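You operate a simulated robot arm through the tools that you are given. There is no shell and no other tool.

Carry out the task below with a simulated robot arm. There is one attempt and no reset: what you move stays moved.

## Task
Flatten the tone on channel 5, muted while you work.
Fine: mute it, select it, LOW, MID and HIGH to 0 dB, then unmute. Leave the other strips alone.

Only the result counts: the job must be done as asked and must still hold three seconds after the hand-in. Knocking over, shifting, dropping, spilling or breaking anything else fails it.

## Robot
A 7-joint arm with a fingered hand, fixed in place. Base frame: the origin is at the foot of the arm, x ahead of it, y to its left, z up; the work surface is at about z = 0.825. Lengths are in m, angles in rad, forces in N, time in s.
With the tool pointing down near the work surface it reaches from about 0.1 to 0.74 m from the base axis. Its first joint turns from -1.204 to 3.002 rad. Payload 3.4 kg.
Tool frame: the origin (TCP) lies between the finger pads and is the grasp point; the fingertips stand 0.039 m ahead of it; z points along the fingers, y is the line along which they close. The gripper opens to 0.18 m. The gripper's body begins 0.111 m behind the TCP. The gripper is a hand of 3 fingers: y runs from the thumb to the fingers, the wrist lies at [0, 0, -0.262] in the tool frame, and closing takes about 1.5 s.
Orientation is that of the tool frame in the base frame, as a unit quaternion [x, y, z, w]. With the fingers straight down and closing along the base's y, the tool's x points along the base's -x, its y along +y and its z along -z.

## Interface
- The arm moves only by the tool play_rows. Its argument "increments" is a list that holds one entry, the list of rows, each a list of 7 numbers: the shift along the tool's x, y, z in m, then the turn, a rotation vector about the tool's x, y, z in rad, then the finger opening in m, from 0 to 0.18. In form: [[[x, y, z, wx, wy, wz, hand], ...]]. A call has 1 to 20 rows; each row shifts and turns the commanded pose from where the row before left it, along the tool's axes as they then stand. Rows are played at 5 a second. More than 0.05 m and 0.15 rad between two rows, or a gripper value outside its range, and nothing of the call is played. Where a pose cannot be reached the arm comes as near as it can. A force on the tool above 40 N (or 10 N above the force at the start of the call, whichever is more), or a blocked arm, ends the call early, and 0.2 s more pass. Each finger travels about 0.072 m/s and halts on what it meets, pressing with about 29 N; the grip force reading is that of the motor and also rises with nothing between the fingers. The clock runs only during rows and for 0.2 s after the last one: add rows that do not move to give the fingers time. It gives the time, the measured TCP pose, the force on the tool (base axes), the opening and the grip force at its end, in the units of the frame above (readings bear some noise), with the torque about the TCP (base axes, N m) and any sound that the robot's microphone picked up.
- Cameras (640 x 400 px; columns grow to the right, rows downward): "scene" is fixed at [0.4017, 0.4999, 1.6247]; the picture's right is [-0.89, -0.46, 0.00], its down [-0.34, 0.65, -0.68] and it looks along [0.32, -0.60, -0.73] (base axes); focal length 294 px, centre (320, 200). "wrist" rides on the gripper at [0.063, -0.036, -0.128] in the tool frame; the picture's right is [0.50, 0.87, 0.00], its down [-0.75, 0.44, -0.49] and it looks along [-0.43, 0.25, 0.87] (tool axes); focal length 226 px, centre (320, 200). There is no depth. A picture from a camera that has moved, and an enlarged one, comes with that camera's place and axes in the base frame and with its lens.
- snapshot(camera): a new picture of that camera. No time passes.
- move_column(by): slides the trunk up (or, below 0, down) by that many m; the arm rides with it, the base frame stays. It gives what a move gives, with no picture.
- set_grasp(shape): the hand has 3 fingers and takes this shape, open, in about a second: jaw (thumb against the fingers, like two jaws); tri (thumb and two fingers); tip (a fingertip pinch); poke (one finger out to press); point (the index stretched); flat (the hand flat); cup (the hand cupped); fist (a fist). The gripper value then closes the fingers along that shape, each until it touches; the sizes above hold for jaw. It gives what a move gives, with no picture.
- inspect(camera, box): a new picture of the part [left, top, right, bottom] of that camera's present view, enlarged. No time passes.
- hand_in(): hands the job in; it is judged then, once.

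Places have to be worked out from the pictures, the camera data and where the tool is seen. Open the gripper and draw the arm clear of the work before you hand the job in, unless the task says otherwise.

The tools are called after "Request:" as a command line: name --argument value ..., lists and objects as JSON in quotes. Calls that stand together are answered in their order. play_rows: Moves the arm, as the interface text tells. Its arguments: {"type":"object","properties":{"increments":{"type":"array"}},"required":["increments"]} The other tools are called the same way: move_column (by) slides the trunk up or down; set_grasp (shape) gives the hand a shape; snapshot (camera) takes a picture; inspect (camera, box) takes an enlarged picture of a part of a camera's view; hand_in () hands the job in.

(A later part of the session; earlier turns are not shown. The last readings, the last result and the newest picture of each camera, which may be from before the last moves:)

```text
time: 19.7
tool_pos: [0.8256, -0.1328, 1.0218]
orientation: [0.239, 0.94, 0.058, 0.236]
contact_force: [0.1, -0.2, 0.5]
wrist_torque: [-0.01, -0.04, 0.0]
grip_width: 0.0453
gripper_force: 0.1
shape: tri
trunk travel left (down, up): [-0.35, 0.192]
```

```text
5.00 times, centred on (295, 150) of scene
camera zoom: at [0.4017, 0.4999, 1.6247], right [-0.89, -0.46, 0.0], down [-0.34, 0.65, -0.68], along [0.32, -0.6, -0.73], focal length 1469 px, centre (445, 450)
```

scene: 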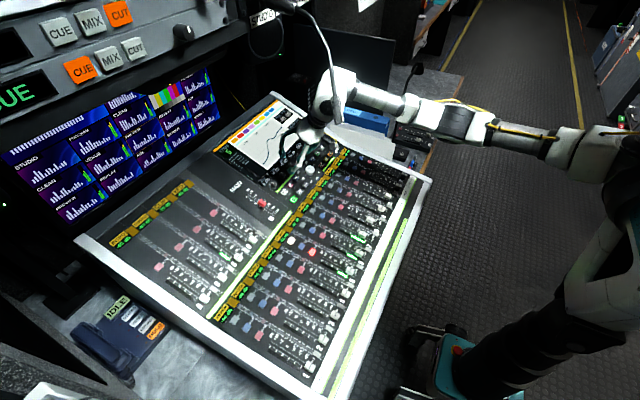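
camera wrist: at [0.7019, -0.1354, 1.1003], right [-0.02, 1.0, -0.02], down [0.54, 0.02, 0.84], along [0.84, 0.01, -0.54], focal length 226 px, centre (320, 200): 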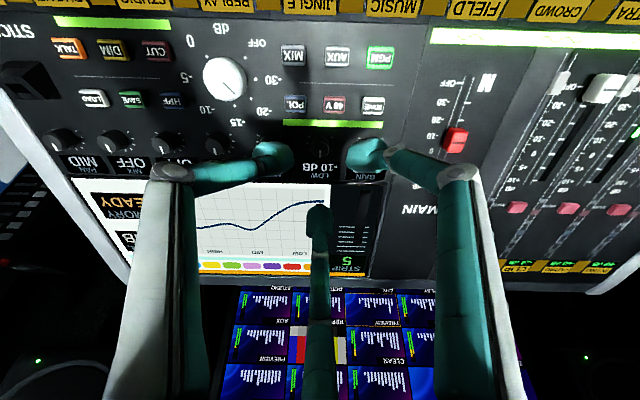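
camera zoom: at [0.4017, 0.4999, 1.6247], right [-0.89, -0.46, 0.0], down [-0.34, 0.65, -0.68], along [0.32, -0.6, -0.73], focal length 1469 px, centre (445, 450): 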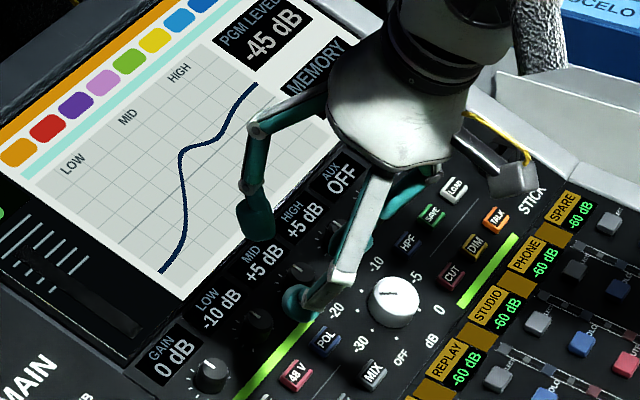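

The hover is reached exactly. I'll zoom the wrist view to refine where the LOW knob sits relative to the finger axis.

Request:
inspect --camera "wrist" --box '[240, 80, 400, 180]'

Request:
inspect --camera "wrist" --box '[40, 80, 200, 180]'

```text
4.00 times, centred on (320, 130) of wrist
camera zoom: at [0.7019, -0.1354, 1.1003], right [-0.02, 1.0, -0.02], down [0.54, 0.02, 0.84], along [0.84, 0.01, -0.54], focal length 904 px, centre (320, 480)
```

zoom: 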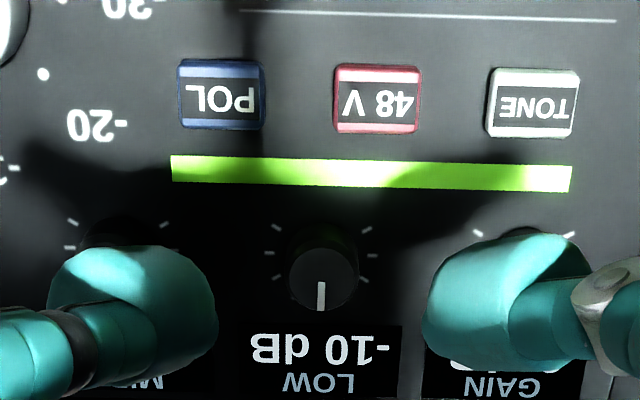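

```text
4.00 times, centred on (120, 130) of wrist
camera zoom: at [0.7019, -0.1354, 1.1003], right [-0.02, 1.0, -0.02], down [0.54, 0.02, 0.84], along [0.84, 0.01, -0.54], focal length 904 px, centre (1120, 480)
```

zoom: 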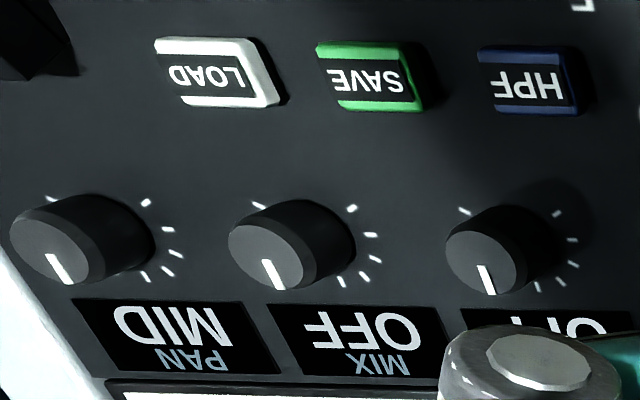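

The LOW knob's face is centred near (0.874, -0.134, 0.926), within 3 mm of the finger axis. Raising the value should be clockwise (+ about tool z), so I'll wind the hand back about 0.85 rad here to get turning room.

Request:
play_rows --increments '[[[0.0018, -0.001, 0, 0, 0, -0.14, 0.045], [0, 0, 0, 0, 0, -0.14, 0.045], [0, 0, 0, 0, 0, -0.14, 0.045], [0, 0, 0, 0, 0, -0.14, 0.045], [0, 0, 0, 0, 0, -0.14, 0.045], [0, 0, 0, 0, 0, -0.14, 0.045], [0, 0, 0, 0, 0, 0, 0.045]]]'

Request:
snapshot --camera "wrist"

Request:
inspect --camera "scene" --box '[240, 110, 350, 190]'

```text
time: 21.3
tool_pos: [0.8238, -0.1331, 1.021]
orientation: [-0.165, 0.956, -0.043, 0.239]
contact_force: [0.7, -0.5, -0.3]
wrist_torque: [0.0, -0.03, 0.03]
grip_width: 0.0455
gripper_force: 0.1
shape: tri
trunk travel left (down, up): [-0.35, 0.192]
```

```text
taken
camera wrist: at [0.7231, -0.189, 1.1109], right [-0.67, 0.65, -0.36], down [0.27, 0.66, 0.7], along [0.69, 0.37, -0.62], focal length 226 px, centre (320, 200)
```

wrist: 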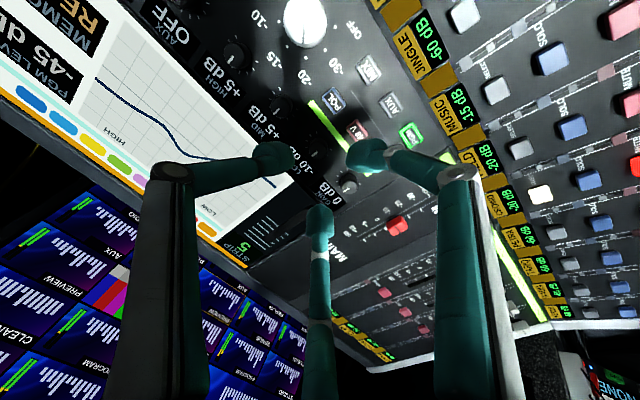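

```text
5.00 times, centred on (295, 150) of scene
camera zoom: at [0.4017, 0.4999, 1.6247], right [-0.89, -0.46, 0.0], down [-0.34, 0.65, -0.68], along [0.32, -0.6, -0.73], focal length 1469 px, centre (445, 450)
```

zoom: 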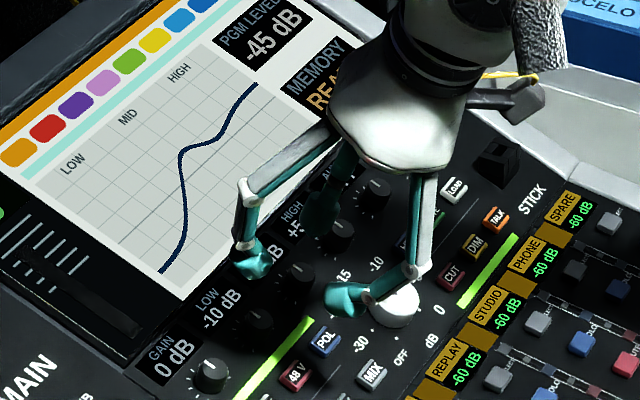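

The wind-back worked cleanly. Now I'll descend 6 cm along the finger axis toward the LOW knob and check alignment.

Request:
play_rows --increments '[[[0, 0, 0.03, 0, 0, 0, 0.045], [0, 0, 0.03, 0, 0, 0, 0.045], [0, 0, 0, 0, 0, 0, 0.045]]]'

Request:
inspect --camera "wrist" --box '[240, 80, 400, 240]'

Request:
inspect --camera "scene" --box '[250, 120, 330, 180]'

```text
time: 22.1
tool_pos: [0.8539, -0.1335, 0.9683]
orientation: [-0.165, 0.956, -0.043, 0.238]
contact_force: [0.5, -0.1, -0.9]
wrist_torque: [0.0, -0.02, -0.02]
grip_width: 0.0451
gripper_force: 0.0
shape: tri
trunk travel left (down, up): [-0.35, 0.192]
```

```text
2.50 times, centred on (320, 160) of wrist
camera zoom: at [0.7519, -0.1893, 1.0581], right [-0.67, 0.65, -0.36], down [0.27, 0.66, 0.7], along [0.69, 0.37, -0.62], focal length 565 px, centre (320, 300)
```

zoom: 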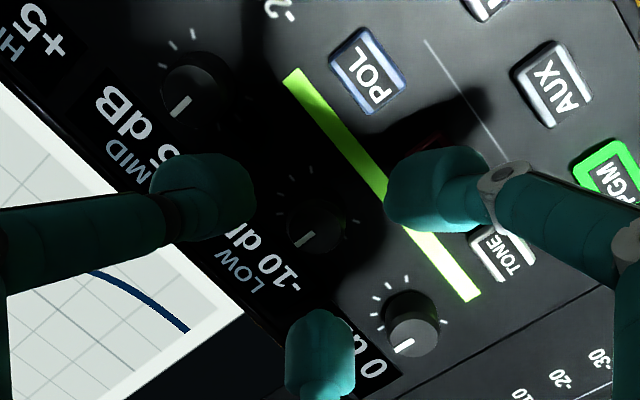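

```text
6.67 times, centred on (290, 150) of scene
camera zoom: at [0.4017, 0.4999, 1.6247], right [-0.89, -0.46, 0.0], down [-0.34, 0.65, -0.68], along [0.32, -0.6, -0.73], focal length 1959 px, centre (520, 533)
```

zoom: 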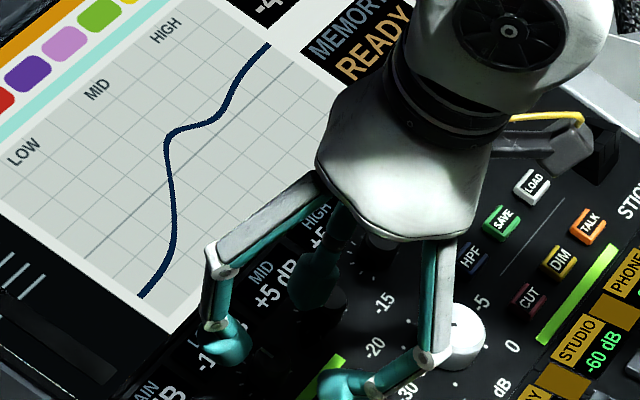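

The three fingertips are centred around the LOW knob, about 9 mm above its face. I'll narrow the opening to 0.036 to keep off the 48V button, descend 16 mm, and read forces.

Request:
play_rows --increments '[[[0, 0, 0, 0, 0, 0, 0.036], [0, 0, 0, 0, 0, 0, 0.036], [0, 0, 0.006, 0, 0, 0, 0.036], [0, 0, 0.005, 0, 0, 0, 0.036], [0, 0, 0.005, 0, 0, 0, 0.036], [0, 0, 0, 0, 0, 0, 0.036]]]'

Request:
inspect --camera "wrist" --box '[240, 100, 400, 220]'

Request:
inspect --camera "scene" --box '[250, 130, 330, 190]'

```text
time: 23.5
tool_pos: [0.8599, -0.133, 0.9533]
orientation: [-0.164, 0.956, -0.043, 0.239]
contact_force: [-0.4, 0.1, 0.3]
wrist_torque: [-0.02, 0.0, 0.03]
grip_width: 0.0363
gripper_force: 0.1
shape: tri
trunk travel left (down, up): [-0.35, 0.192]
```

```text
3.33 times, centred on (320, 160) of wrist
camera zoom: at [0.7591, -0.1892, 1.0439], right [-0.67, 0.65, -0.36], down [0.27, 0.66, 0.7], along [0.69, 0.37, -0.62], focal length 754 px, centre (320, 333)
```

zoom: 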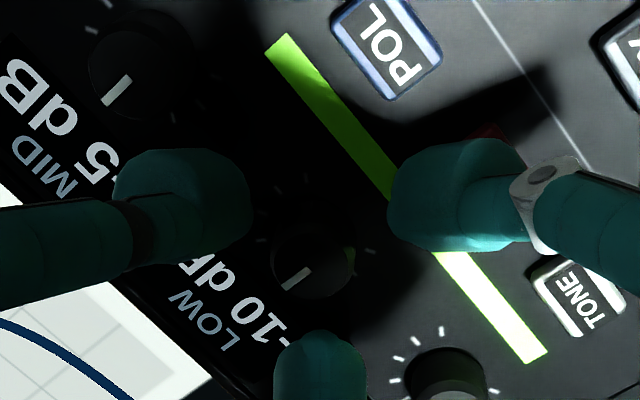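

```text
6.67 times, centred on (290, 160) of scene
camera zoom: at [0.4017, 0.4999, 1.6247], right [-0.89, -0.46, 0.0], down [-0.34, 0.65, -0.68], along [0.32, -0.6, -0.73], focal length 1959 px, centre (520, 467)
```

zoom: 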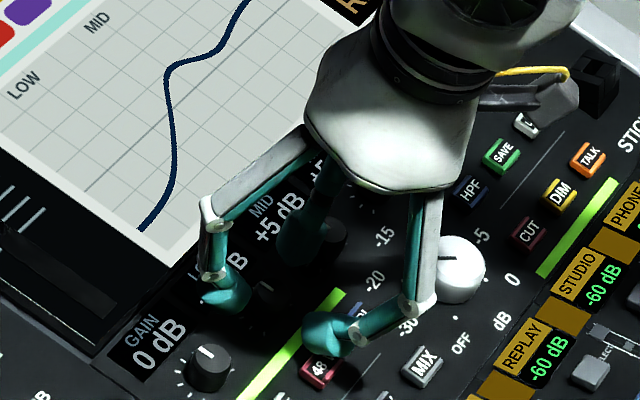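

The knob lies on the grip axis between the three tips, with no contact force. I'll close onto it gently and check.

Request:
play_rows --increments '[[[0, 0, 0, 0, 0, 0, 0.028], [0, 0, 0, 0, 0, 0, 0.022], [0, 0, 0, 0, 0, 0, 0.016], [0, 0, 0, 0, 0, 0, 0.016]]]'

Request:
inspect --camera "wrist" --box '[240, 100, 400, 220]'

Request:
inspect --camera "scene" --box '[250, 130, 330, 190]'

```text
time: 24.5
tool_pos: [0.8606, -0.1329, 0.9546]
orientation: [-0.164, 0.956, -0.043, 0.238]
contact_force: [-0.2, 0.7, 0.4]
wrist_torque: [0.01, -0.01, 0.03]
grip_width: 0.0165
gripper_force: 0.0
shape: tri
trunk travel left (down, up): [-0.35, 0.192]
```

```text
3.33 times, centred on (320, 160) of wrist
camera zoom: at [0.7592, -0.1893, 1.0438], right [-0.67, 0.65, -0.36], down [0.27, 0.66, 0.7], along [0.69, 0.37, -0.62], focal length 754 px, centre (320, 333)
```

zoom: 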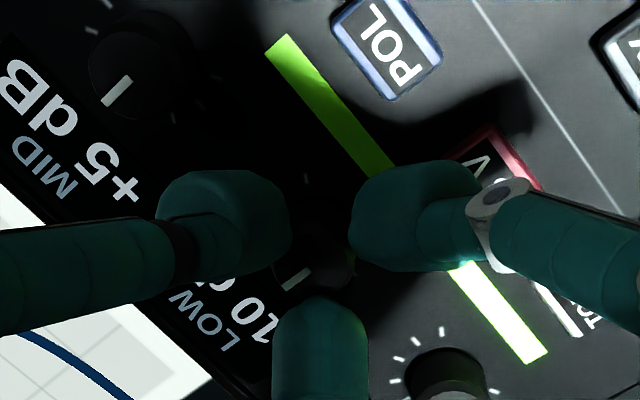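

```text
6.67 times, centred on (290, 160) of scene
camera zoom: at [0.4017, 0.4999, 1.6247], right [-0.89, -0.46, 0.0], down [-0.34, 0.65, -0.68], along [0.32, -0.6, -0.73], focal length 1959 px, centre (520, 467)
```

zoom: 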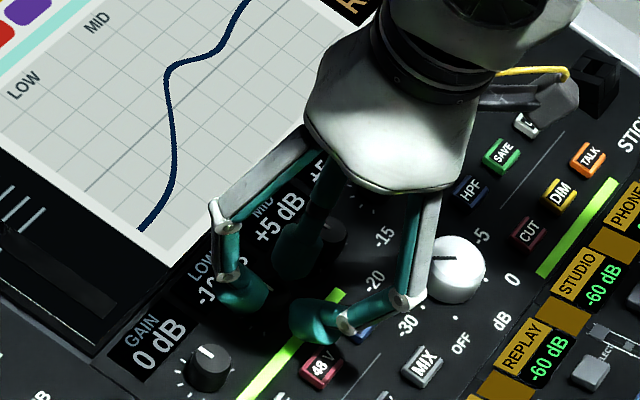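

The opening reads 0.0165 with no grip force yet, so the pads have not quite met the knob. I'll keep closing slowly.

Request:
play_rows --increments '[[[0, 0, 0, 0, 0, 0, 0.012], [0, 0, 0, 0, 0, 0, 0.008], [0, 0, 0, 0, 0, 0, 0.004], [0, 0, 0, 0, 0, 0, 0.0], [0, 0, 0, 0, 0, 0, 0.0]]]'

Request:
inspect --camera "wrist" --box '[240, 100, 400, 220]'

Request:
inspect --camera "scene" --box '[250, 130, 330, 190]'

```text
time: 25.7
tool_pos: [0.861, -0.134, 0.9546]
orientation: [-0.164, 0.956, -0.043, 0.238]
contact_force: [-0.7, 0.4, 3.6]
wrist_torque: [0.01, -0.07, 0.04]
grip_width: 0.0076
gripper_force: 28.9
shape: tri
trunk travel left (down, up): [-0.35, 0.192]
```

```text
3.33 times, centred on (320, 160) of wrist
camera zoom: at [0.7588, -0.1893, 1.0444], right [-0.67, 0.65, -0.36], down [0.27, 0.66, 0.7], along [0.69, 0.37, -0.62], focal length 754 px, centre (320, 333)
```

zoom: 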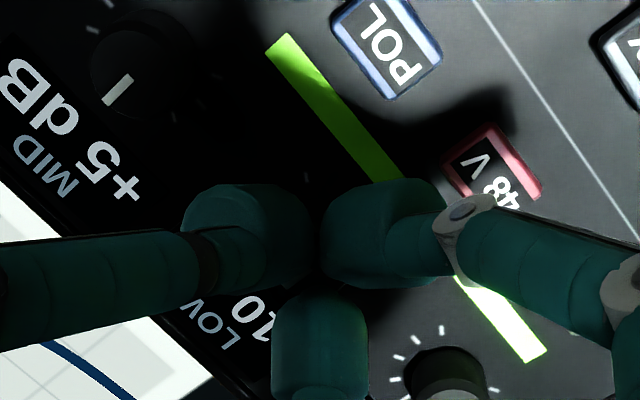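

```text
6.67 times, centred on (290, 160) of scene
camera zoom: at [0.4017, 0.4999, 1.6247], right [-0.89, -0.46, 0.0], down [-0.34, 0.65, -0.68], along [0.32, -0.6, -0.73], focal length 1959 px, centre (520, 467)
```

zoom: 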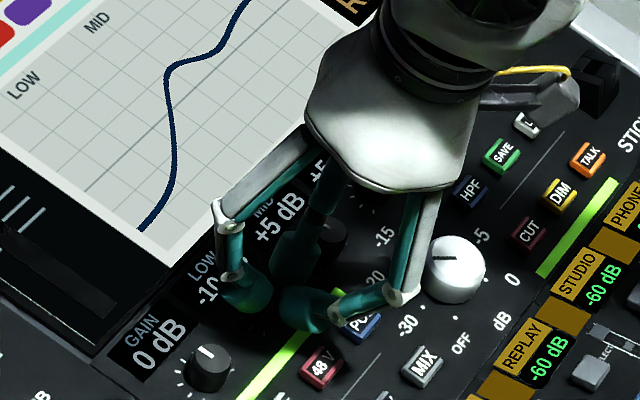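

The grip now holds at 28.9 N with a slight upward reaction, so the fingers are on something, likely the knob. I'll turn clockwise 0.28 rad and see whether LOW changes.

Request:
play_rows --increments '[[[0, 0, 0, 0, 0, 0.14, 0.0], [0, 0, 0, 0, 0, 0.14, 0.0], [0, 0, 0, 0, 0, 0, 0.0]]]'

Request:
inspect --camera "wrist" --box '[200, 80, 400, 240]'

Request:
inspect --camera "scene" --box '[230, 110, 310, 170]'

```text
time: 26.5
tool_pos: [0.86, -0.1324, 0.9542]
orientation: [-0.028, 0.97, -0.009, 0.242]
contact_force: [0.4, 2.0, 4.9]
wrist_torque: [-0.05, -0.11, 0.02]
grip_width: 0.0077
gripper_force: 28.8
shape: tri
trunk travel left (down, up): [-0.35, 0.192]
```

```text
2.50 times, centred on (300, 160) of wrist
camera zoom: at [0.7469, -0.1736, 1.038], right [-0.48, 0.83, -0.26], down [0.41, 0.48, 0.77], along [0.77, 0.27, -0.58], focal length 565 px, centre (370, 300)
```

zoom: 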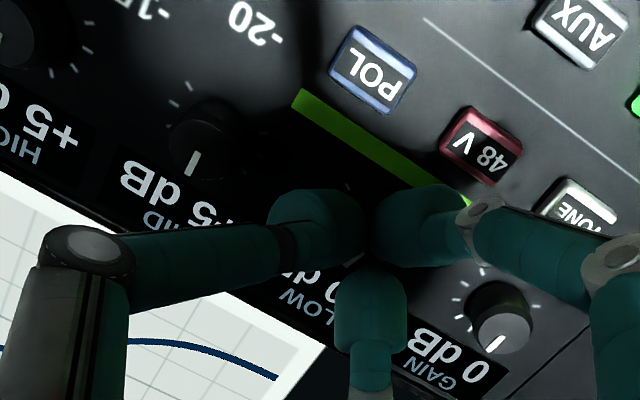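

```text
6.67 times, centred on (270, 140) of scene
camera zoom: at [0.4017, 0.4999, 1.6247], right [-0.89, -0.46, 0.0], down [-0.34, 0.65, -0.68], along [0.32, -0.6, -0.73], focal length 1959 px, centre (653, 600)
```

zoom: 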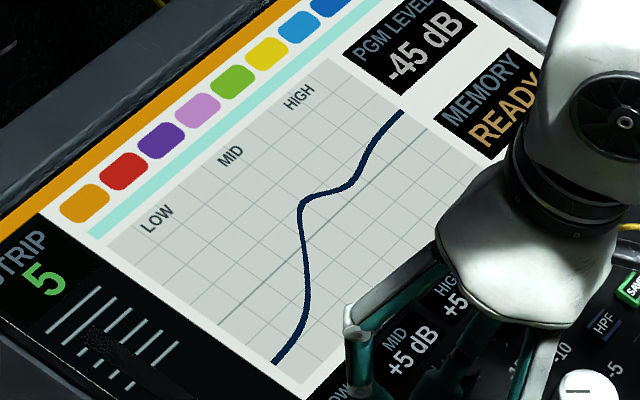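

The LOW readout was cut off there; I'll look at that spot directly.

Request:
inspect --camera "scene" --box '[255, 145, 315, 190]'

Request:
inspect --camera "wrist" --box '[290, 160, 390, 240]'

```text
8.89 times, centred on (285, 168) of scene
camera zoom: at [0.4017, 0.4999, 1.6247], right [-0.89, -0.46, 0.0], down [-0.34, 0.65, -0.68], along [0.32, -0.6, -0.73], focal length 2612 px, centre (631, 489)
```

zoom: 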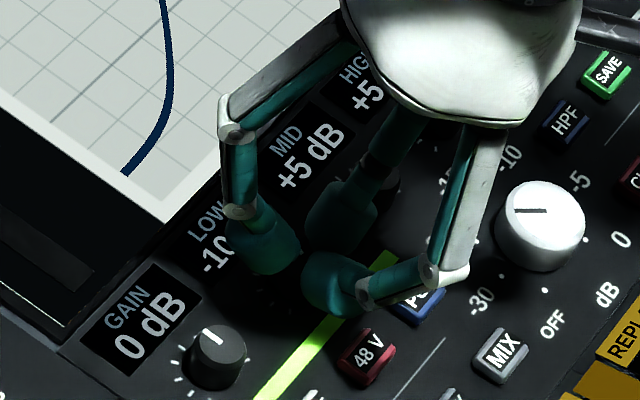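

```text
5.00 times, centred on (340, 200) of wrist
camera zoom: at [0.7469, -0.1736, 1.038], right [-0.48, 0.83, -0.26], down [0.41, 0.48, 0.77], along [0.77, 0.27, -0.58], focal length 1130 px, centre (220, 200)
```

zoom: 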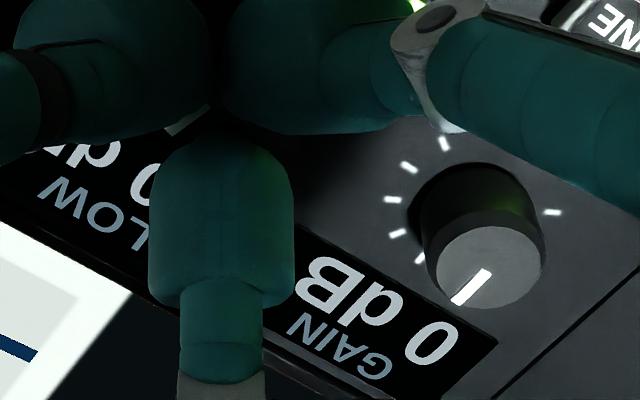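

The pointer seen between the fingertips has turned about 16° clockwise relative to its neighbour, so the grip is turning the knob, though LOW still shows -10. I'll turn another 0.42 rad and check.

Request:
play_rows --increments '[[[0, 0, 0, 0, 0, 0.14, 0.0], [0, 0, 0, 0, 0, 0.14, 0.0], [0, 0, 0, 0, 0, 0.14, 0.0], [0, 0, 0, 0, 0, 0, 0.0]]]'

Request:
inspect --camera "scene" --box '[245, 135, 315, 190]'

Request:
inspect --camera "wrist" --box '[240, 120, 400, 240]'

```text
time: 27.5
tool_pos: [0.8602, -0.1336, 0.9537]
orientation: [0.174, 0.954, 0.042, 0.239]
contact_force: [1.4, 4.2, 4.9]
wrist_torque: [0.03, -0.11, 0.03]
grip_width: 0.0076
gripper_force: 28.8
shape: tri
trunk travel left (down, up): [-0.35, 0.192]
```

```text
7.27 times, centred on (280, 162) of scene
camera zoom: at [0.4017, 0.4999, 1.6247], right [-0.89, -0.46, 0.0], down [-0.34, 0.65, -0.68], along [0.32, -0.6, -0.73], focal length 2137 px, centre (611, 473)
```

zoom: 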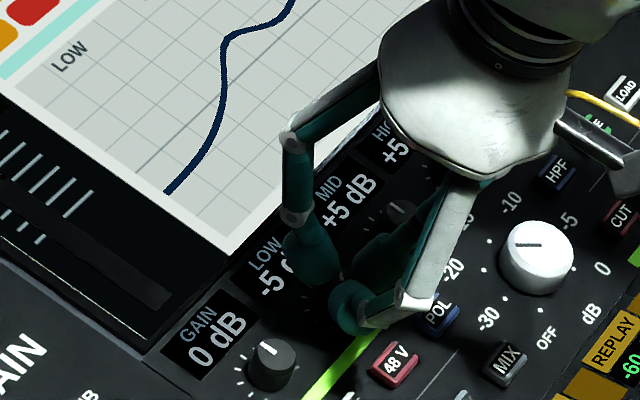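

```text
3.33 times, centred on (320, 180) of wrist
camera zoom: at [0.7371, -0.1451, 1.0327], right [-0.14, 0.99, -0.08], down [0.53, 0.14, 0.84], along [0.84, 0.08, -0.54], focal length 754 px, centre (320, 267)
```

zoom: 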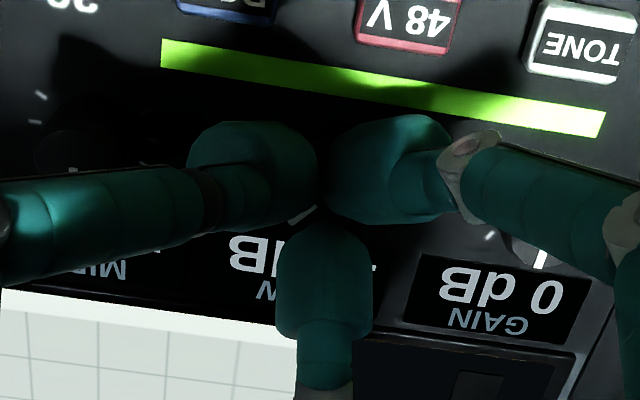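

LOW now reads -5 dB, so clockwise raises it in 5 dB steps. I'll turn a bit more toward the next step, watching for the joint limit.

Request:
play_rows --increments '[[[0, 0, 0, 0, 0, 0.1, 0.0], [0, 0, 0, 0, 0, 0.1, 0.0], [0, 0, 0, 0, 0, 0, 0.0]]]'

Request:
inspect --camera "scene" --box '[245, 135, 315, 190]'

Request:
inspect --camera "wrist" --box '[270, 150, 370, 225]'

```text
time: 28.3
tool_pos: [0.8593, -0.1314, 0.9536]
orientation: [0.268, 0.933, 0.066, 0.233]
contact_force: [0.0, 6.4, 4.5]
wrist_torque: [0.17, -0.05, 0.12]
grip_width: 0.0069
gripper_force: 29.0
shape: tri
trunk travel left (down, up): [-0.35, 0.192]
```

```text
7.27 times, centred on (280, 162) of scene
camera zoom: at [0.4017, 0.4999, 1.6247], right [-0.89, -0.46, 0.0], down [-0.34, 0.65, -0.68], along [0.32, -0.6, -0.73], focal length 2137 px, centre (611, 473)
```

zoom: 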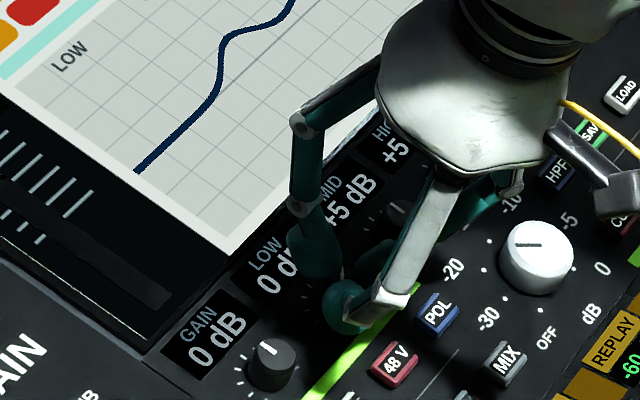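

```text
5.33 times, centred on (320, 188) of wrist
camera zoom: at [0.7363, -0.1306, 1.0323], right [0.03, 1.0, 0.01], down [0.54, -0.03, 0.84], along [0.84, -0.02, -0.54], focal length 1206 px, centre (320, 267)
```

zoom: 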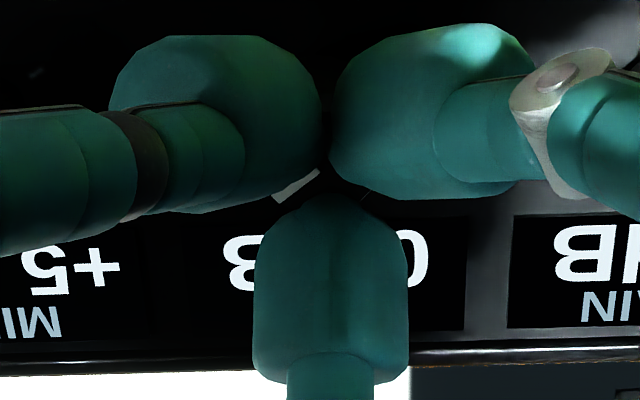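

LOW now reads 0 dB. I'll open the fingers, withdraw straight back along the axis and check that it holds.

Request:
play_rows --increments '[[[0, 0, 0, 0, 0, 0, 0.02], [0, 0, 0, 0, 0, 0, 0.036], [0, 0, 0, 0, 0, 0, 0.036], [0, 0, -0.02, 0, 0, 0, 0.036], [0, 0, -0.03, 0, 0, 0, 0.036], [0, 0, 0, 0, 0, 0, 0.036]]]'

Request:
inspect --camera "scene" --box '[245, 135, 315, 190]'

Request:
snapshot --camera "wrist"

```text
time: 29.7
tool_pos: [0.8362, -0.1329, 0.9966]
orientation: [0.267, 0.933, 0.065, 0.232]
contact_force: [-0.8, -0.3, -0.6]
wrist_torque: [-0.02, 0.0, -0.01]
grip_width: 0.0356
gripper_force: 0.1
shape: tri
trunk travel left (down, up): [-0.35, 0.192]
```

```text
7.27 times, centred on (280, 162) of scene
camera zoom: at [0.4017, 0.4999, 1.6247], right [-0.89, -0.46, 0.0], down [-0.34, 0.65, -0.68], along [0.32, -0.6, -0.73], focal length 2137 px, centre (611, 473)
```

zoom: 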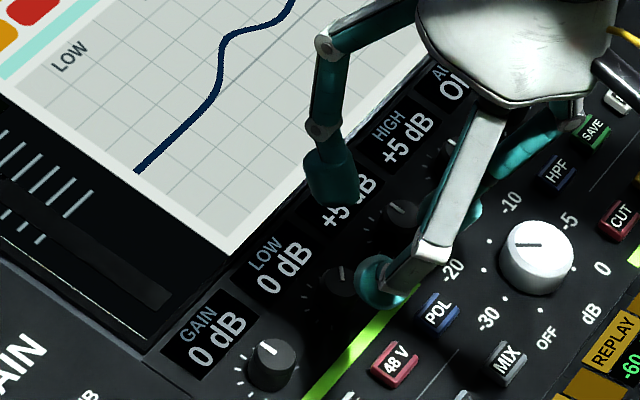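

```text
taken
camera wrist: at [0.7137, -0.1318, 1.0756], right [0.03, 1.0, 0.01], down [0.54, -0.03, 0.84], along [0.84, -0.02, -0.54], focal length 226 px, centre (320, 200)
```

wrist: 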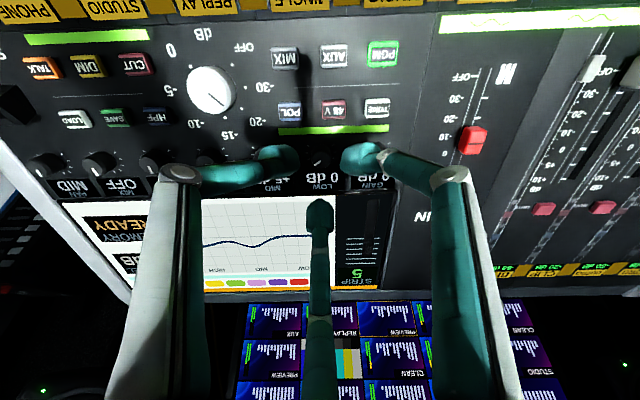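

LOW holds at 0 dB. Next is MID (+5), one step counter-clockwise; knob pitch is about 0.057 m along −y, so I'll shift over and look.

Request:
play_rows --increments '[[[-0.0153, -0.0245, 0, 0, 0, 0, 0.036], [-0.0153, -0.0245, 0, 0, 0, 0, 0.036], [0, 0, 0, 0, 0, 0, 0.036]]]'

Request:
inspect --camera "wrist" --box '[240, 100, 400, 220]'

Request:
inspect --camera "scene" --box '[245, 125, 325, 185]'

```text
time: 30.5
tool_pos: [0.8359, -0.1918, 0.9986]
orientation: [0.268, 0.933, 0.065, 0.233]
contact_force: [-0.3, 0.0, 0.1]
wrist_torque: [-0.01, -0.01, 0.03]
grip_width: 0.0359
gripper_force: 0.0
shape: tri
trunk travel left (down, up): [-0.35, 0.192]
```

```text
3.33 times, centred on (320, 160) of wrist
camera zoom: at [0.7129, -0.1897, 1.0761], right [0.03, 1.0, 0.01], down [0.54, -0.03, 0.84], along [0.84, -0.02, -0.54], focal length 754 px, centre (320, 333)
```

zoom: 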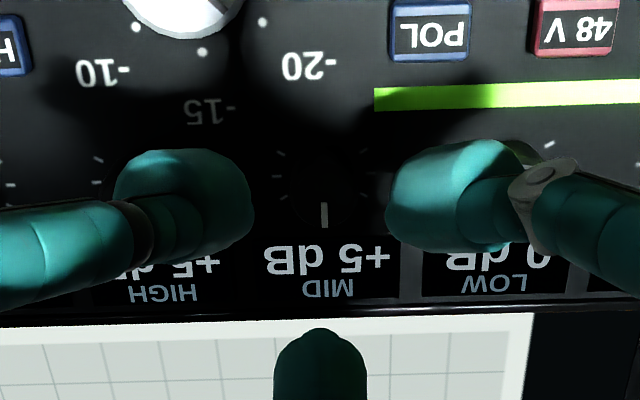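

```text
6.67 times, centred on (285, 155) of scene
camera zoom: at [0.4017, 0.4999, 1.6247], right [-0.89, -0.46, 0.0], down [-0.34, 0.65, -0.68], along [0.32, -0.6, -0.73], focal length 1959 px, centre (553, 500)
```

zoom: 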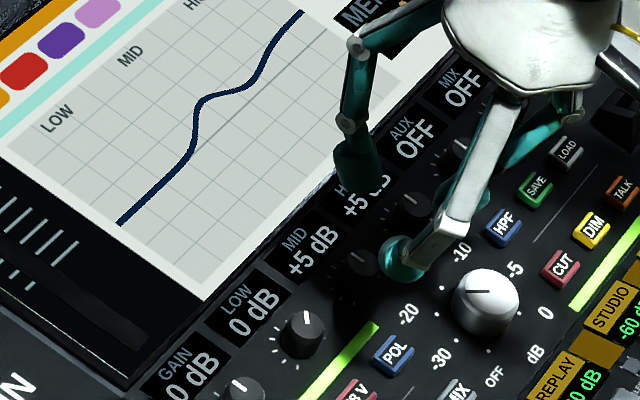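

MID's knob sits right on the grip axis. I'll descend to grip depth, in steps, with the fingers still open.

Request:
play_rows --increments '[[[0, 0, 0.03, 0, 0, 0, 0.036], [0, 0, 0.012, 0, 0, 0, 0.036], [0, 0, 0.005, 0, 0, 0, 0.036], [0, 0, 0.005, 0, 0, 0, 0.036], [0, 0, 0, 0, 0, 0, 0.036]]]'

Request:
inspect --camera "wrist" --box '[240, 100, 400, 220]'

Request:
inspect --camera "scene" --box '[255, 125, 335, 185]'

```text
time: 31.7
tool_pos: [0.8612, -0.1907, 0.953]
orientation: [0.267, 0.933, 0.065, 0.234]
contact_force: [-0.3, 0.0, -0.1]
wrist_torque: [-0.02, -0.01, 0.0]
grip_width: 0.0359
gripper_force: 0.1
shape: tri
trunk travel left (down, up): [-0.35, 0.192]
```

```text
3.33 times, centred on (320, 160) of wrist
camera zoom: at [0.738, -0.1895, 1.03], right [0.03, 1.0, 0.01], down [0.54, -0.03, 0.84], along [0.84, -0.02, -0.54], focal length 754 px, centre (320, 333)
```

zoom: 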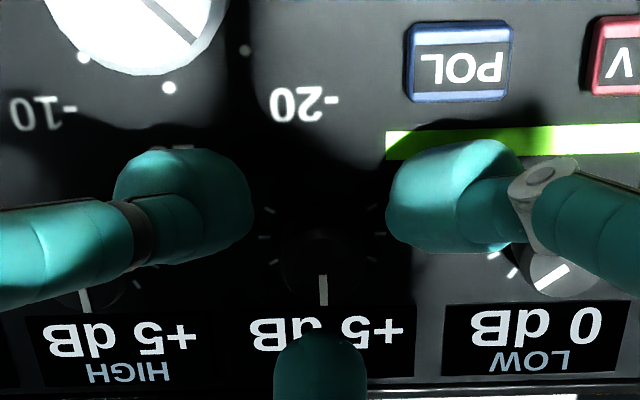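

```text
6.67 times, centred on (295, 155) of scene
camera zoom: at [0.4017, 0.4999, 1.6247], right [-0.89, -0.46, 0.0], down [-0.34, 0.65, -0.68], along [0.32, -0.6, -0.73], focal length 1959 px, centre (487, 500)
```

zoom: 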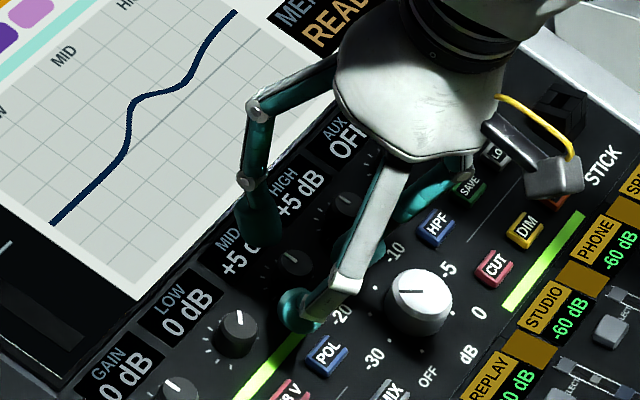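

MID's knob is centred between the tips with no contact. Closing onto it now.

Request:
play_rows --increments '[[[0, 0, 0, 0, 0, 0, 0.024], [0, 0, 0, 0, 0, 0, 0.014], [0, 0, 0, 0, 0, 0, 0.006], [0, 0, 0, 0, 0, 0, 0.0], [0, 0, 0, 0, 0, 0, 0.0]]]'

Request:
inspect --camera "wrist" --box '[240, 120, 400, 220]'

Request:
inspect --camera "scene" --box '[255, 125, 335, 185]'

```text
time: 32.9
tool_pos: [0.8618, -0.1902, 0.9539]
orientation: [0.268, 0.932, 0.066, 0.234]
contact_force: [-0.3, 0.4, 6.0]
wrist_torque: [-0.04, -0.1, -0.01]
grip_width: 0.0088
gripper_force: 28.7
shape: tri
trunk travel left (down, up): [-0.35, 0.192]
```

```text
4.00 times, centred on (320, 170) of wrist
camera zoom: at [0.7376, -0.1892, 1.0314], right [0.03, 1.0, 0.01], down [0.54, -0.03, 0.84], along [0.84, -0.02, -0.54], focal length 904 px, centre (320, 320)
```

zoom: 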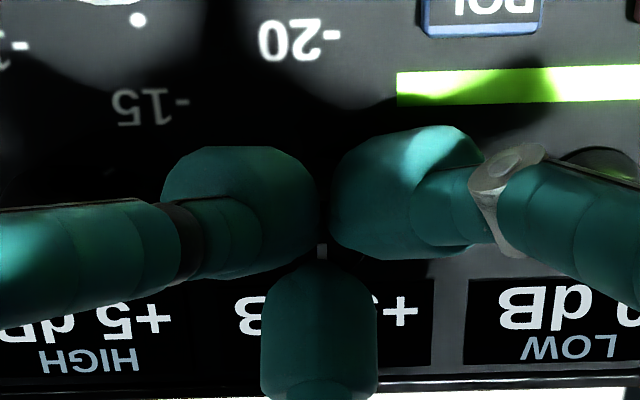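

```text
6.67 times, centred on (295, 155) of scene
camera zoom: at [0.4017, 0.4999, 1.6247], right [-0.89, -0.46, 0.0], down [-0.34, 0.65, -0.68], along [0.32, -0.6, -0.73], focal length 1959 px, centre (487, 500)
```

zoom: 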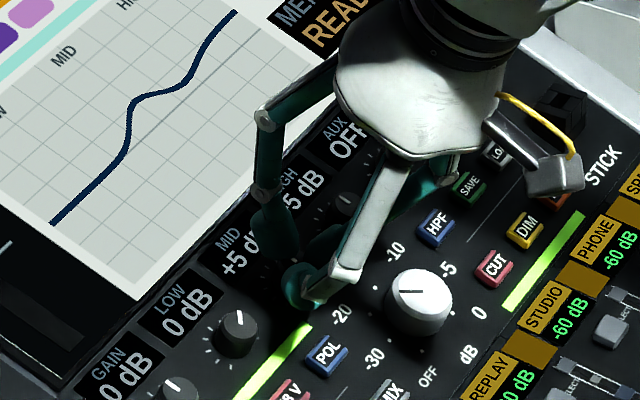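

The grip holds on MID. I'll turn counter-clockwise 0.28 rad and check the readout.

Request:
play_rows --increments '[[[0, 0, 0, 0, 0, -0.14, 0.0], [0, 0, 0, 0, 0, -0.14, 0.0], [0, 0, 0, 0, 0, 0, 0.0]]]'

Request:
inspect --camera "wrist" --box '[240, 120, 400, 220]'

Request:
inspect --camera "scene" --box '[255, 125, 335, 185]'

```text
time: 33.7
tool_pos: [0.8604, -0.1907, 0.9538]
orientation: [0.134, 0.961, 0.031, 0.24]
contact_force: [3.4, -0.6, 9.6]
wrist_torque: [0.04, -0.34, 0.03]
grip_width: 0.0088
gripper_force: 28.9
shape: tri
trunk travel left (down, up): [-0.35, 0.192]
```

```text
4.00 times, centred on (320, 170) of wrist
camera zoom: at [0.7391, -0.2095, 1.0323], right [-0.21, 0.97, -0.12], down [0.51, 0.21, 0.83], along [0.83, 0.12, -0.54], focal length 904 px, centre (320, 320)
```

zoom: 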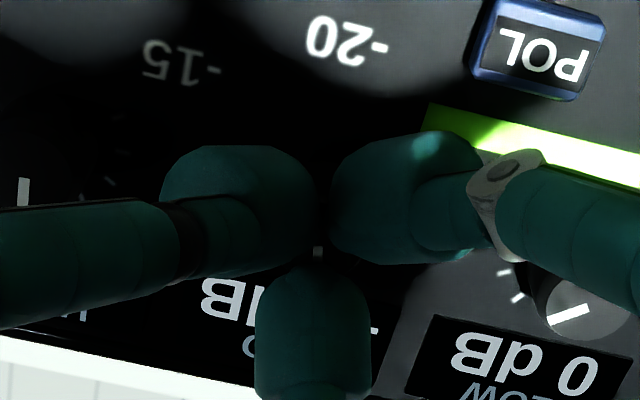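

```text
6.67 times, centred on (295, 155) of scene
camera zoom: at [0.4017, 0.4999, 1.6247], right [-0.89, -0.46, 0.0], down [-0.34, 0.65, -0.68], along [0.32, -0.6, -0.73], focal length 1959 px, centre (487, 500)
```

zoom: 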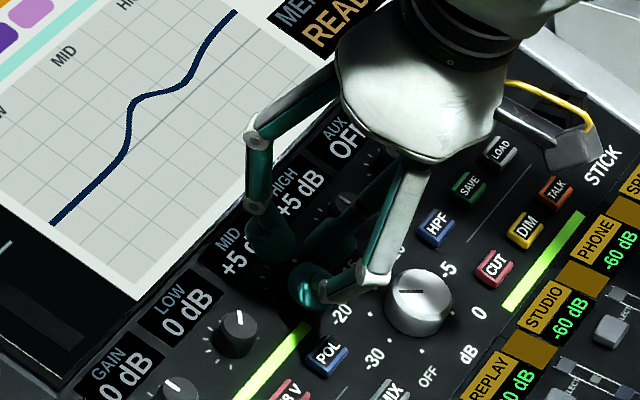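

MID still shows +5 with the pointer following the hand. I'll turn another 0.1 rad.

Request:
play_rows --increments '[[[0, 0, 0, 0, 0, -0.1, 0.0], [0, 0, 0, 0, 0, 0, 0.0]]]'

Request:
inspect --camera "scene" --box '[255, 125, 335, 185]'

```text
time: 34.3
tool_pos: [0.8617, -0.1909, 0.9541]
orientation: [0.086, 0.967, 0.02, 0.241]
contact_force: [5.9, -1.1, 11.7]
wrist_torque: [-0.01, -0.43, 0.0]
grip_width: 0.0087
gripper_force: 29.2
shape: tri
trunk travel left (down, up): [-0.35, 0.192]
```

```text
6.67 times, centred on (295, 155) of scene
camera zoom: at [0.4017, 0.4999, 1.6247], right [-0.89, -0.46, 0.0], down [-0.34, 0.65, -0.68], along [0.32, -0.6, -0.73], focal length 1959 px, centre (487, 500)
```

zoom: 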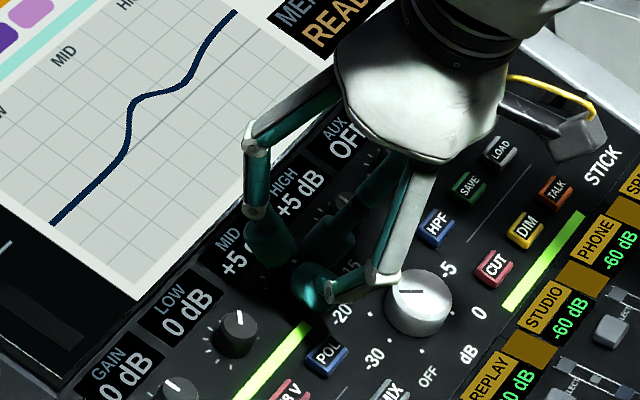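

No change yet, and the side force has grown to about 11 N, meaning the hand is slightly off the knob's axis. I'll turn another 0.1 rad with a 1.5 mm shift up-panel to relieve it.

Request:
play_rows --increments '[[[-0.0015, 0.0003, 0, 0, 0, -0.1, 0.0], [0, 0, 0, 0, 0, 0, 0.0]]]'

Request:
inspect --camera "scene" --box '[255, 125, 335, 185]'

Request:
inspect --camera "wrist" --box '[240, 120, 400, 220]'

```text
time: 34.9
tool_pos: [0.8611, -0.1916, 0.9543]
orientation: [0.039, 0.97, 0.006, 0.241]
contact_force: [-2.4, 0.3, 9.5]
wrist_torque: [0.04, -0.2, 0.01]
grip_width: 0.0089
gripper_force: 29.3
shape: tri
trunk travel left (down, up): [-0.35, 0.192]
```

```text
6.67 times, centred on (295, 155) of scene
camera zoom: at [0.4017, 0.4999, 1.6247], right [-0.89, -0.46, 0.0], down [-0.34, 0.65, -0.68], along [0.32, -0.6, -0.73], focal length 1959 px, centre (487, 500)
```

zoom: 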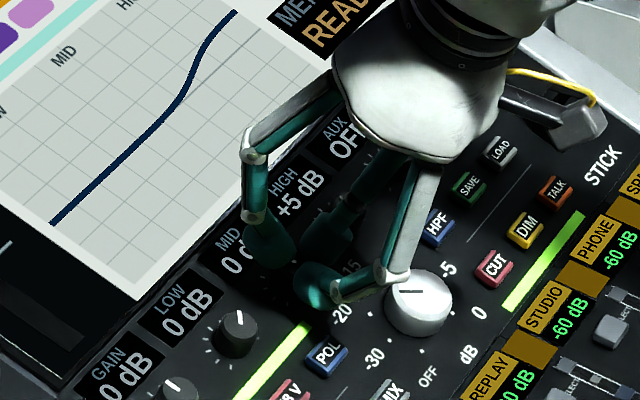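

```text
4.00 times, centred on (320, 170) of wrist
camera zoom: at [0.7436, -0.2231, 1.035], right [-0.38, 0.9, -0.21], down [0.46, 0.38, 0.8], along [0.8, 0.21, -0.56], focal length 904 px, centre (320, 320)
```

zoom: 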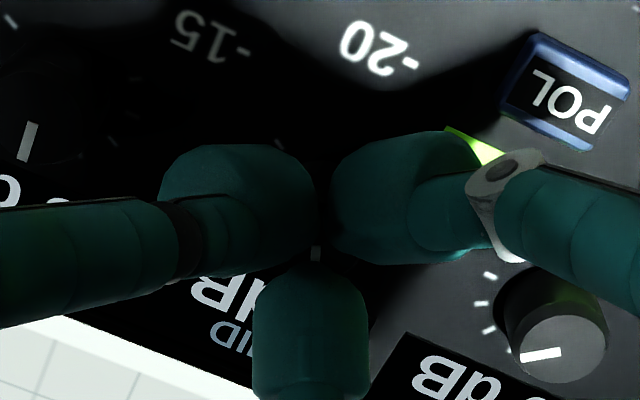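

MID now reads 0 dB. I'll add a small 0.05 rad for margin, then open and withdraw.

Request:
play_rows --increments '[[[0, 0, 0, 0, 0, -0.05, 0.0], [0, 0, 0, 0, 0, 0, 0.02], [0, 0, 0, 0, 0, 0, 0.036], [0, 0, 0, 0, 0, 0, 0.036], [0, 0, -0.02, 0, 0, 0, 0.036], [0, 0, -0.03, 0, 0, 0, 0.036], [0, 0, 0, 0, 0, 0, 0.036]]]'

Request:
inspect --camera "scene" --box '[255, 125, 335, 185]'

Request:
snapshot --camera "wrist"

```text
time: 36.5
tool_pos: [0.8394, -0.1902, 0.9965]
orientation: [0.014, 0.971, 0.003, 0.241]
contact_force: [-0.1, -0.8, 0.5]
wrist_torque: [-0.02, -0.01, 0.0]
grip_width: 0.0358
gripper_force: 0.1
shape: tri
trunk travel left (down, up): [-0.35, 0.192]
```

```text
6.67 times, centred on (295, 155) of scene
camera zoom: at [0.4017, 0.4999, 1.6247], right [-0.89, -0.46, 0.0], down [-0.34, 0.65, -0.68], along [0.32, -0.6, -0.73], focal length 1959 px, centre (487, 500)
```

zoom: 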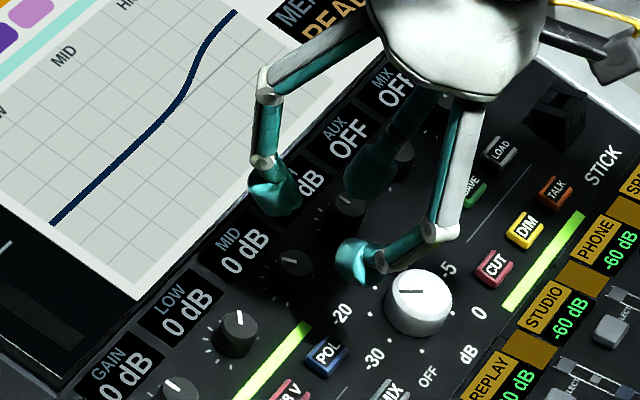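

```text
taken
camera wrist: at [0.7234, -0.2255, 1.0792], right [-0.42, 0.88, -0.23], down [0.45, 0.42, 0.79], along [0.79, 0.23, -0.57], focal length 226 px, centre (320, 200)
```

wrist: 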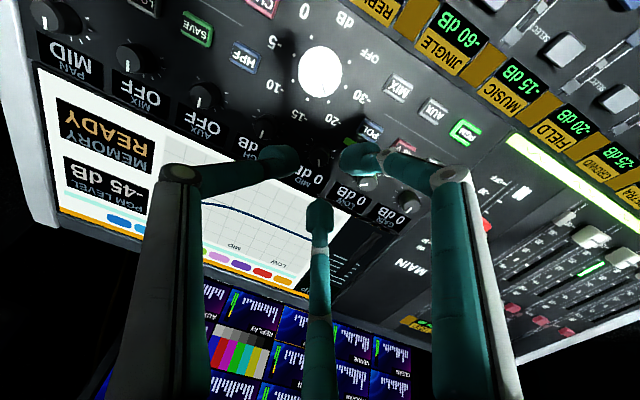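

LOW and MID both read 0 dB. One strip label in the wrist view looks like -25 dB, which may be CROWD; I must check this before continuing.

Request:
inspect --camera "wrist" --box '[480, 60, 640, 200]'

Request:
inspect --camera "scene" --box '[260, 200, 380, 275]'

Request:
inspect --camera "scene" --box '[200, 230, 380, 380]'

Request:
inspect --camera "scene" --box '[310, 140, 430, 230]'

```text
2.86 times, centred on (560, 130) of wrist
camera zoom: at [0.7234, -0.2255, 1.0792], right [-0.42, 0.88, -0.23], down [0.45, 0.42, 0.79], along [0.79, 0.23, -0.57], focal length 646 px, centre (-366, 400)
```

zoom: 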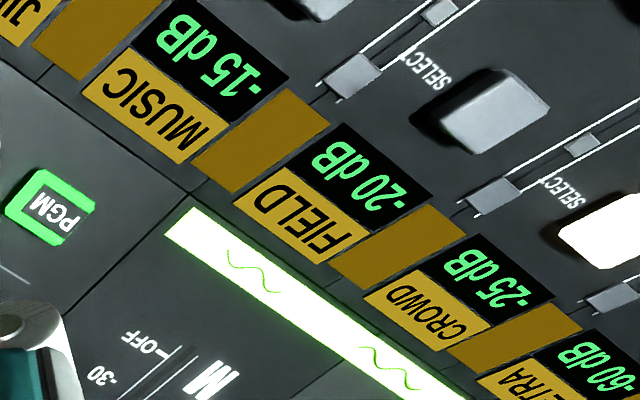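

```text
5.33 times, centred on (320, 238) of scene
camera zoom: at [0.4017, 0.4999, 1.6247], right [-0.89, -0.46, 0.0], down [-0.34, 0.65, -0.68], along [0.32, -0.6, -0.73], focal length 1567 px, centre (320, 0)
```

zoom: 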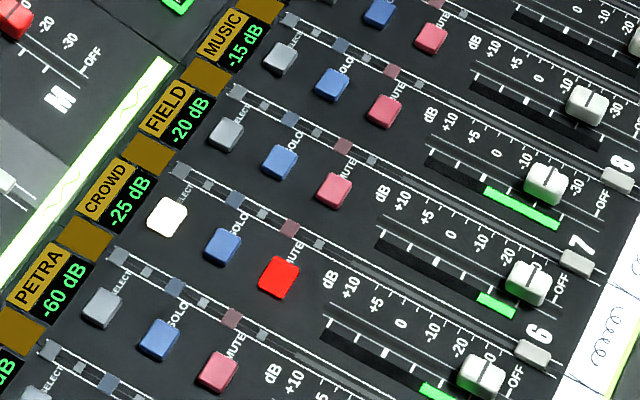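

```text
2.67 times, centred on (290, 305) of scene
camera zoom: at [0.4017, 0.4999, 1.6247], right [-0.89, -0.46, 0.0], down [-0.34, 0.65, -0.68], along [0.32, -0.6, -0.73], focal length 784 px, centre (400, -80)
```

zoom: 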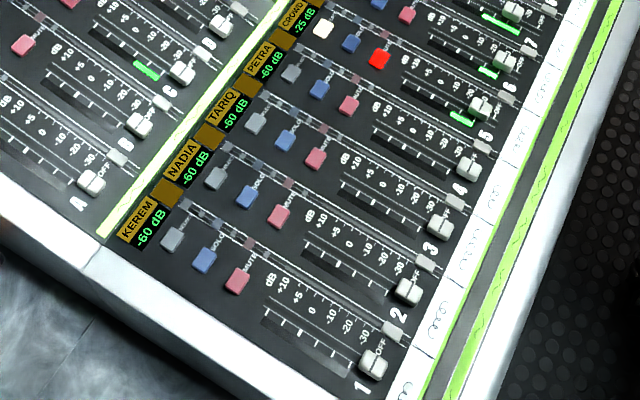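

```text
4.44 times, centred on (370, 185) of scene
camera zoom: at [0.4017, 0.4999, 1.6247], right [-0.89, -0.46, 0.0], down [-0.34, 0.65, -0.68], along [0.32, -0.6, -0.73], focal length 1306 px, centre (98, 267)
```

zoom: 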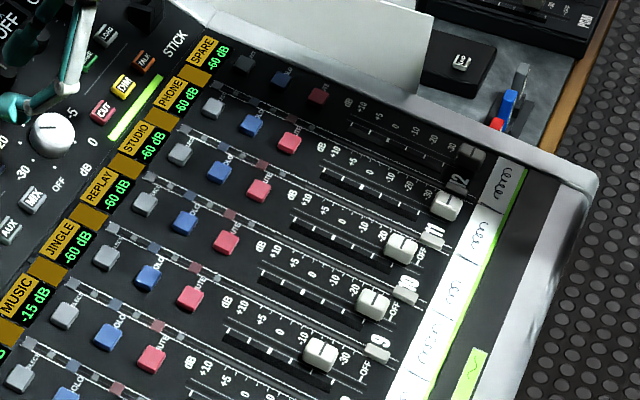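

CROWD's readout went from -20 to -25 dB though nothing touched the fader as far as I can tell. I'll repeat the exact earlier zoom on the fader to compare its position.

Request:
inspect --camera "scene" --box '[320, 220, 400, 290]'

Request:
inspect --camera "scene" --box '[80, 160, 280, 310]'

Request:
inspect --camera "scene" --box '[335, 255, 367, 285]'

```text
5.71 times, centred on (360, 255) of scene
camera zoom: at [0.4017, 0.4999, 1.6247], right [-0.89, -0.46, 0.0], down [-0.34, 0.65, -0.68], along [0.32, -0.6, -0.73], focal length 1679 px, centre (91, -114)
```

zoom: 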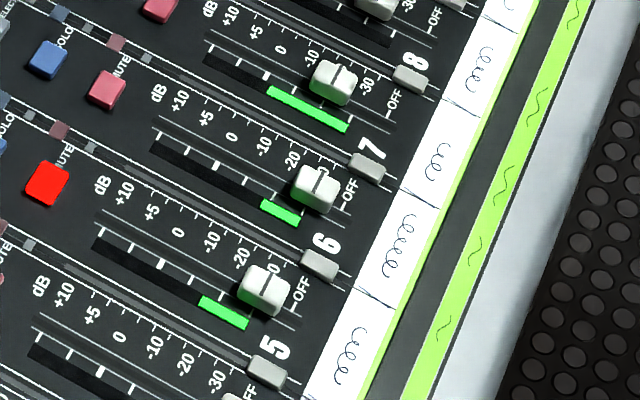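

```text
2.67 times, centred on (180, 235) of scene
camera zoom: at [0.4017, 0.4999, 1.6247], right [-0.89, -0.46, 0.0], down [-0.34, 0.65, -0.68], along [0.32, -0.6, -0.73], focal length 784 px, centre (693, 107)
```

zoom: 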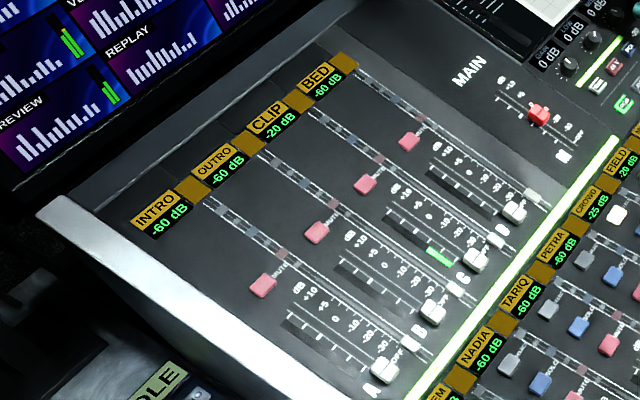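

```text
13.33 times, centred on (351, 270) of scene
camera zoom: at [0.4017, 0.4999, 1.6247], right [-0.89, -0.46, 0.0], down [-0.34, 0.65, -0.68], along [0.32, -0.6, -0.73], focal length 3917 px, centre (-93, -733)
```

zoom: 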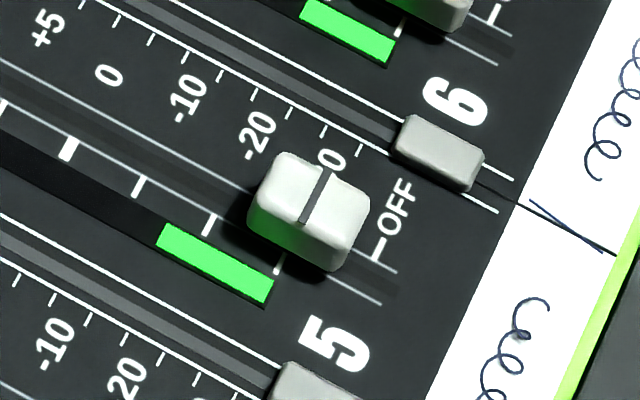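

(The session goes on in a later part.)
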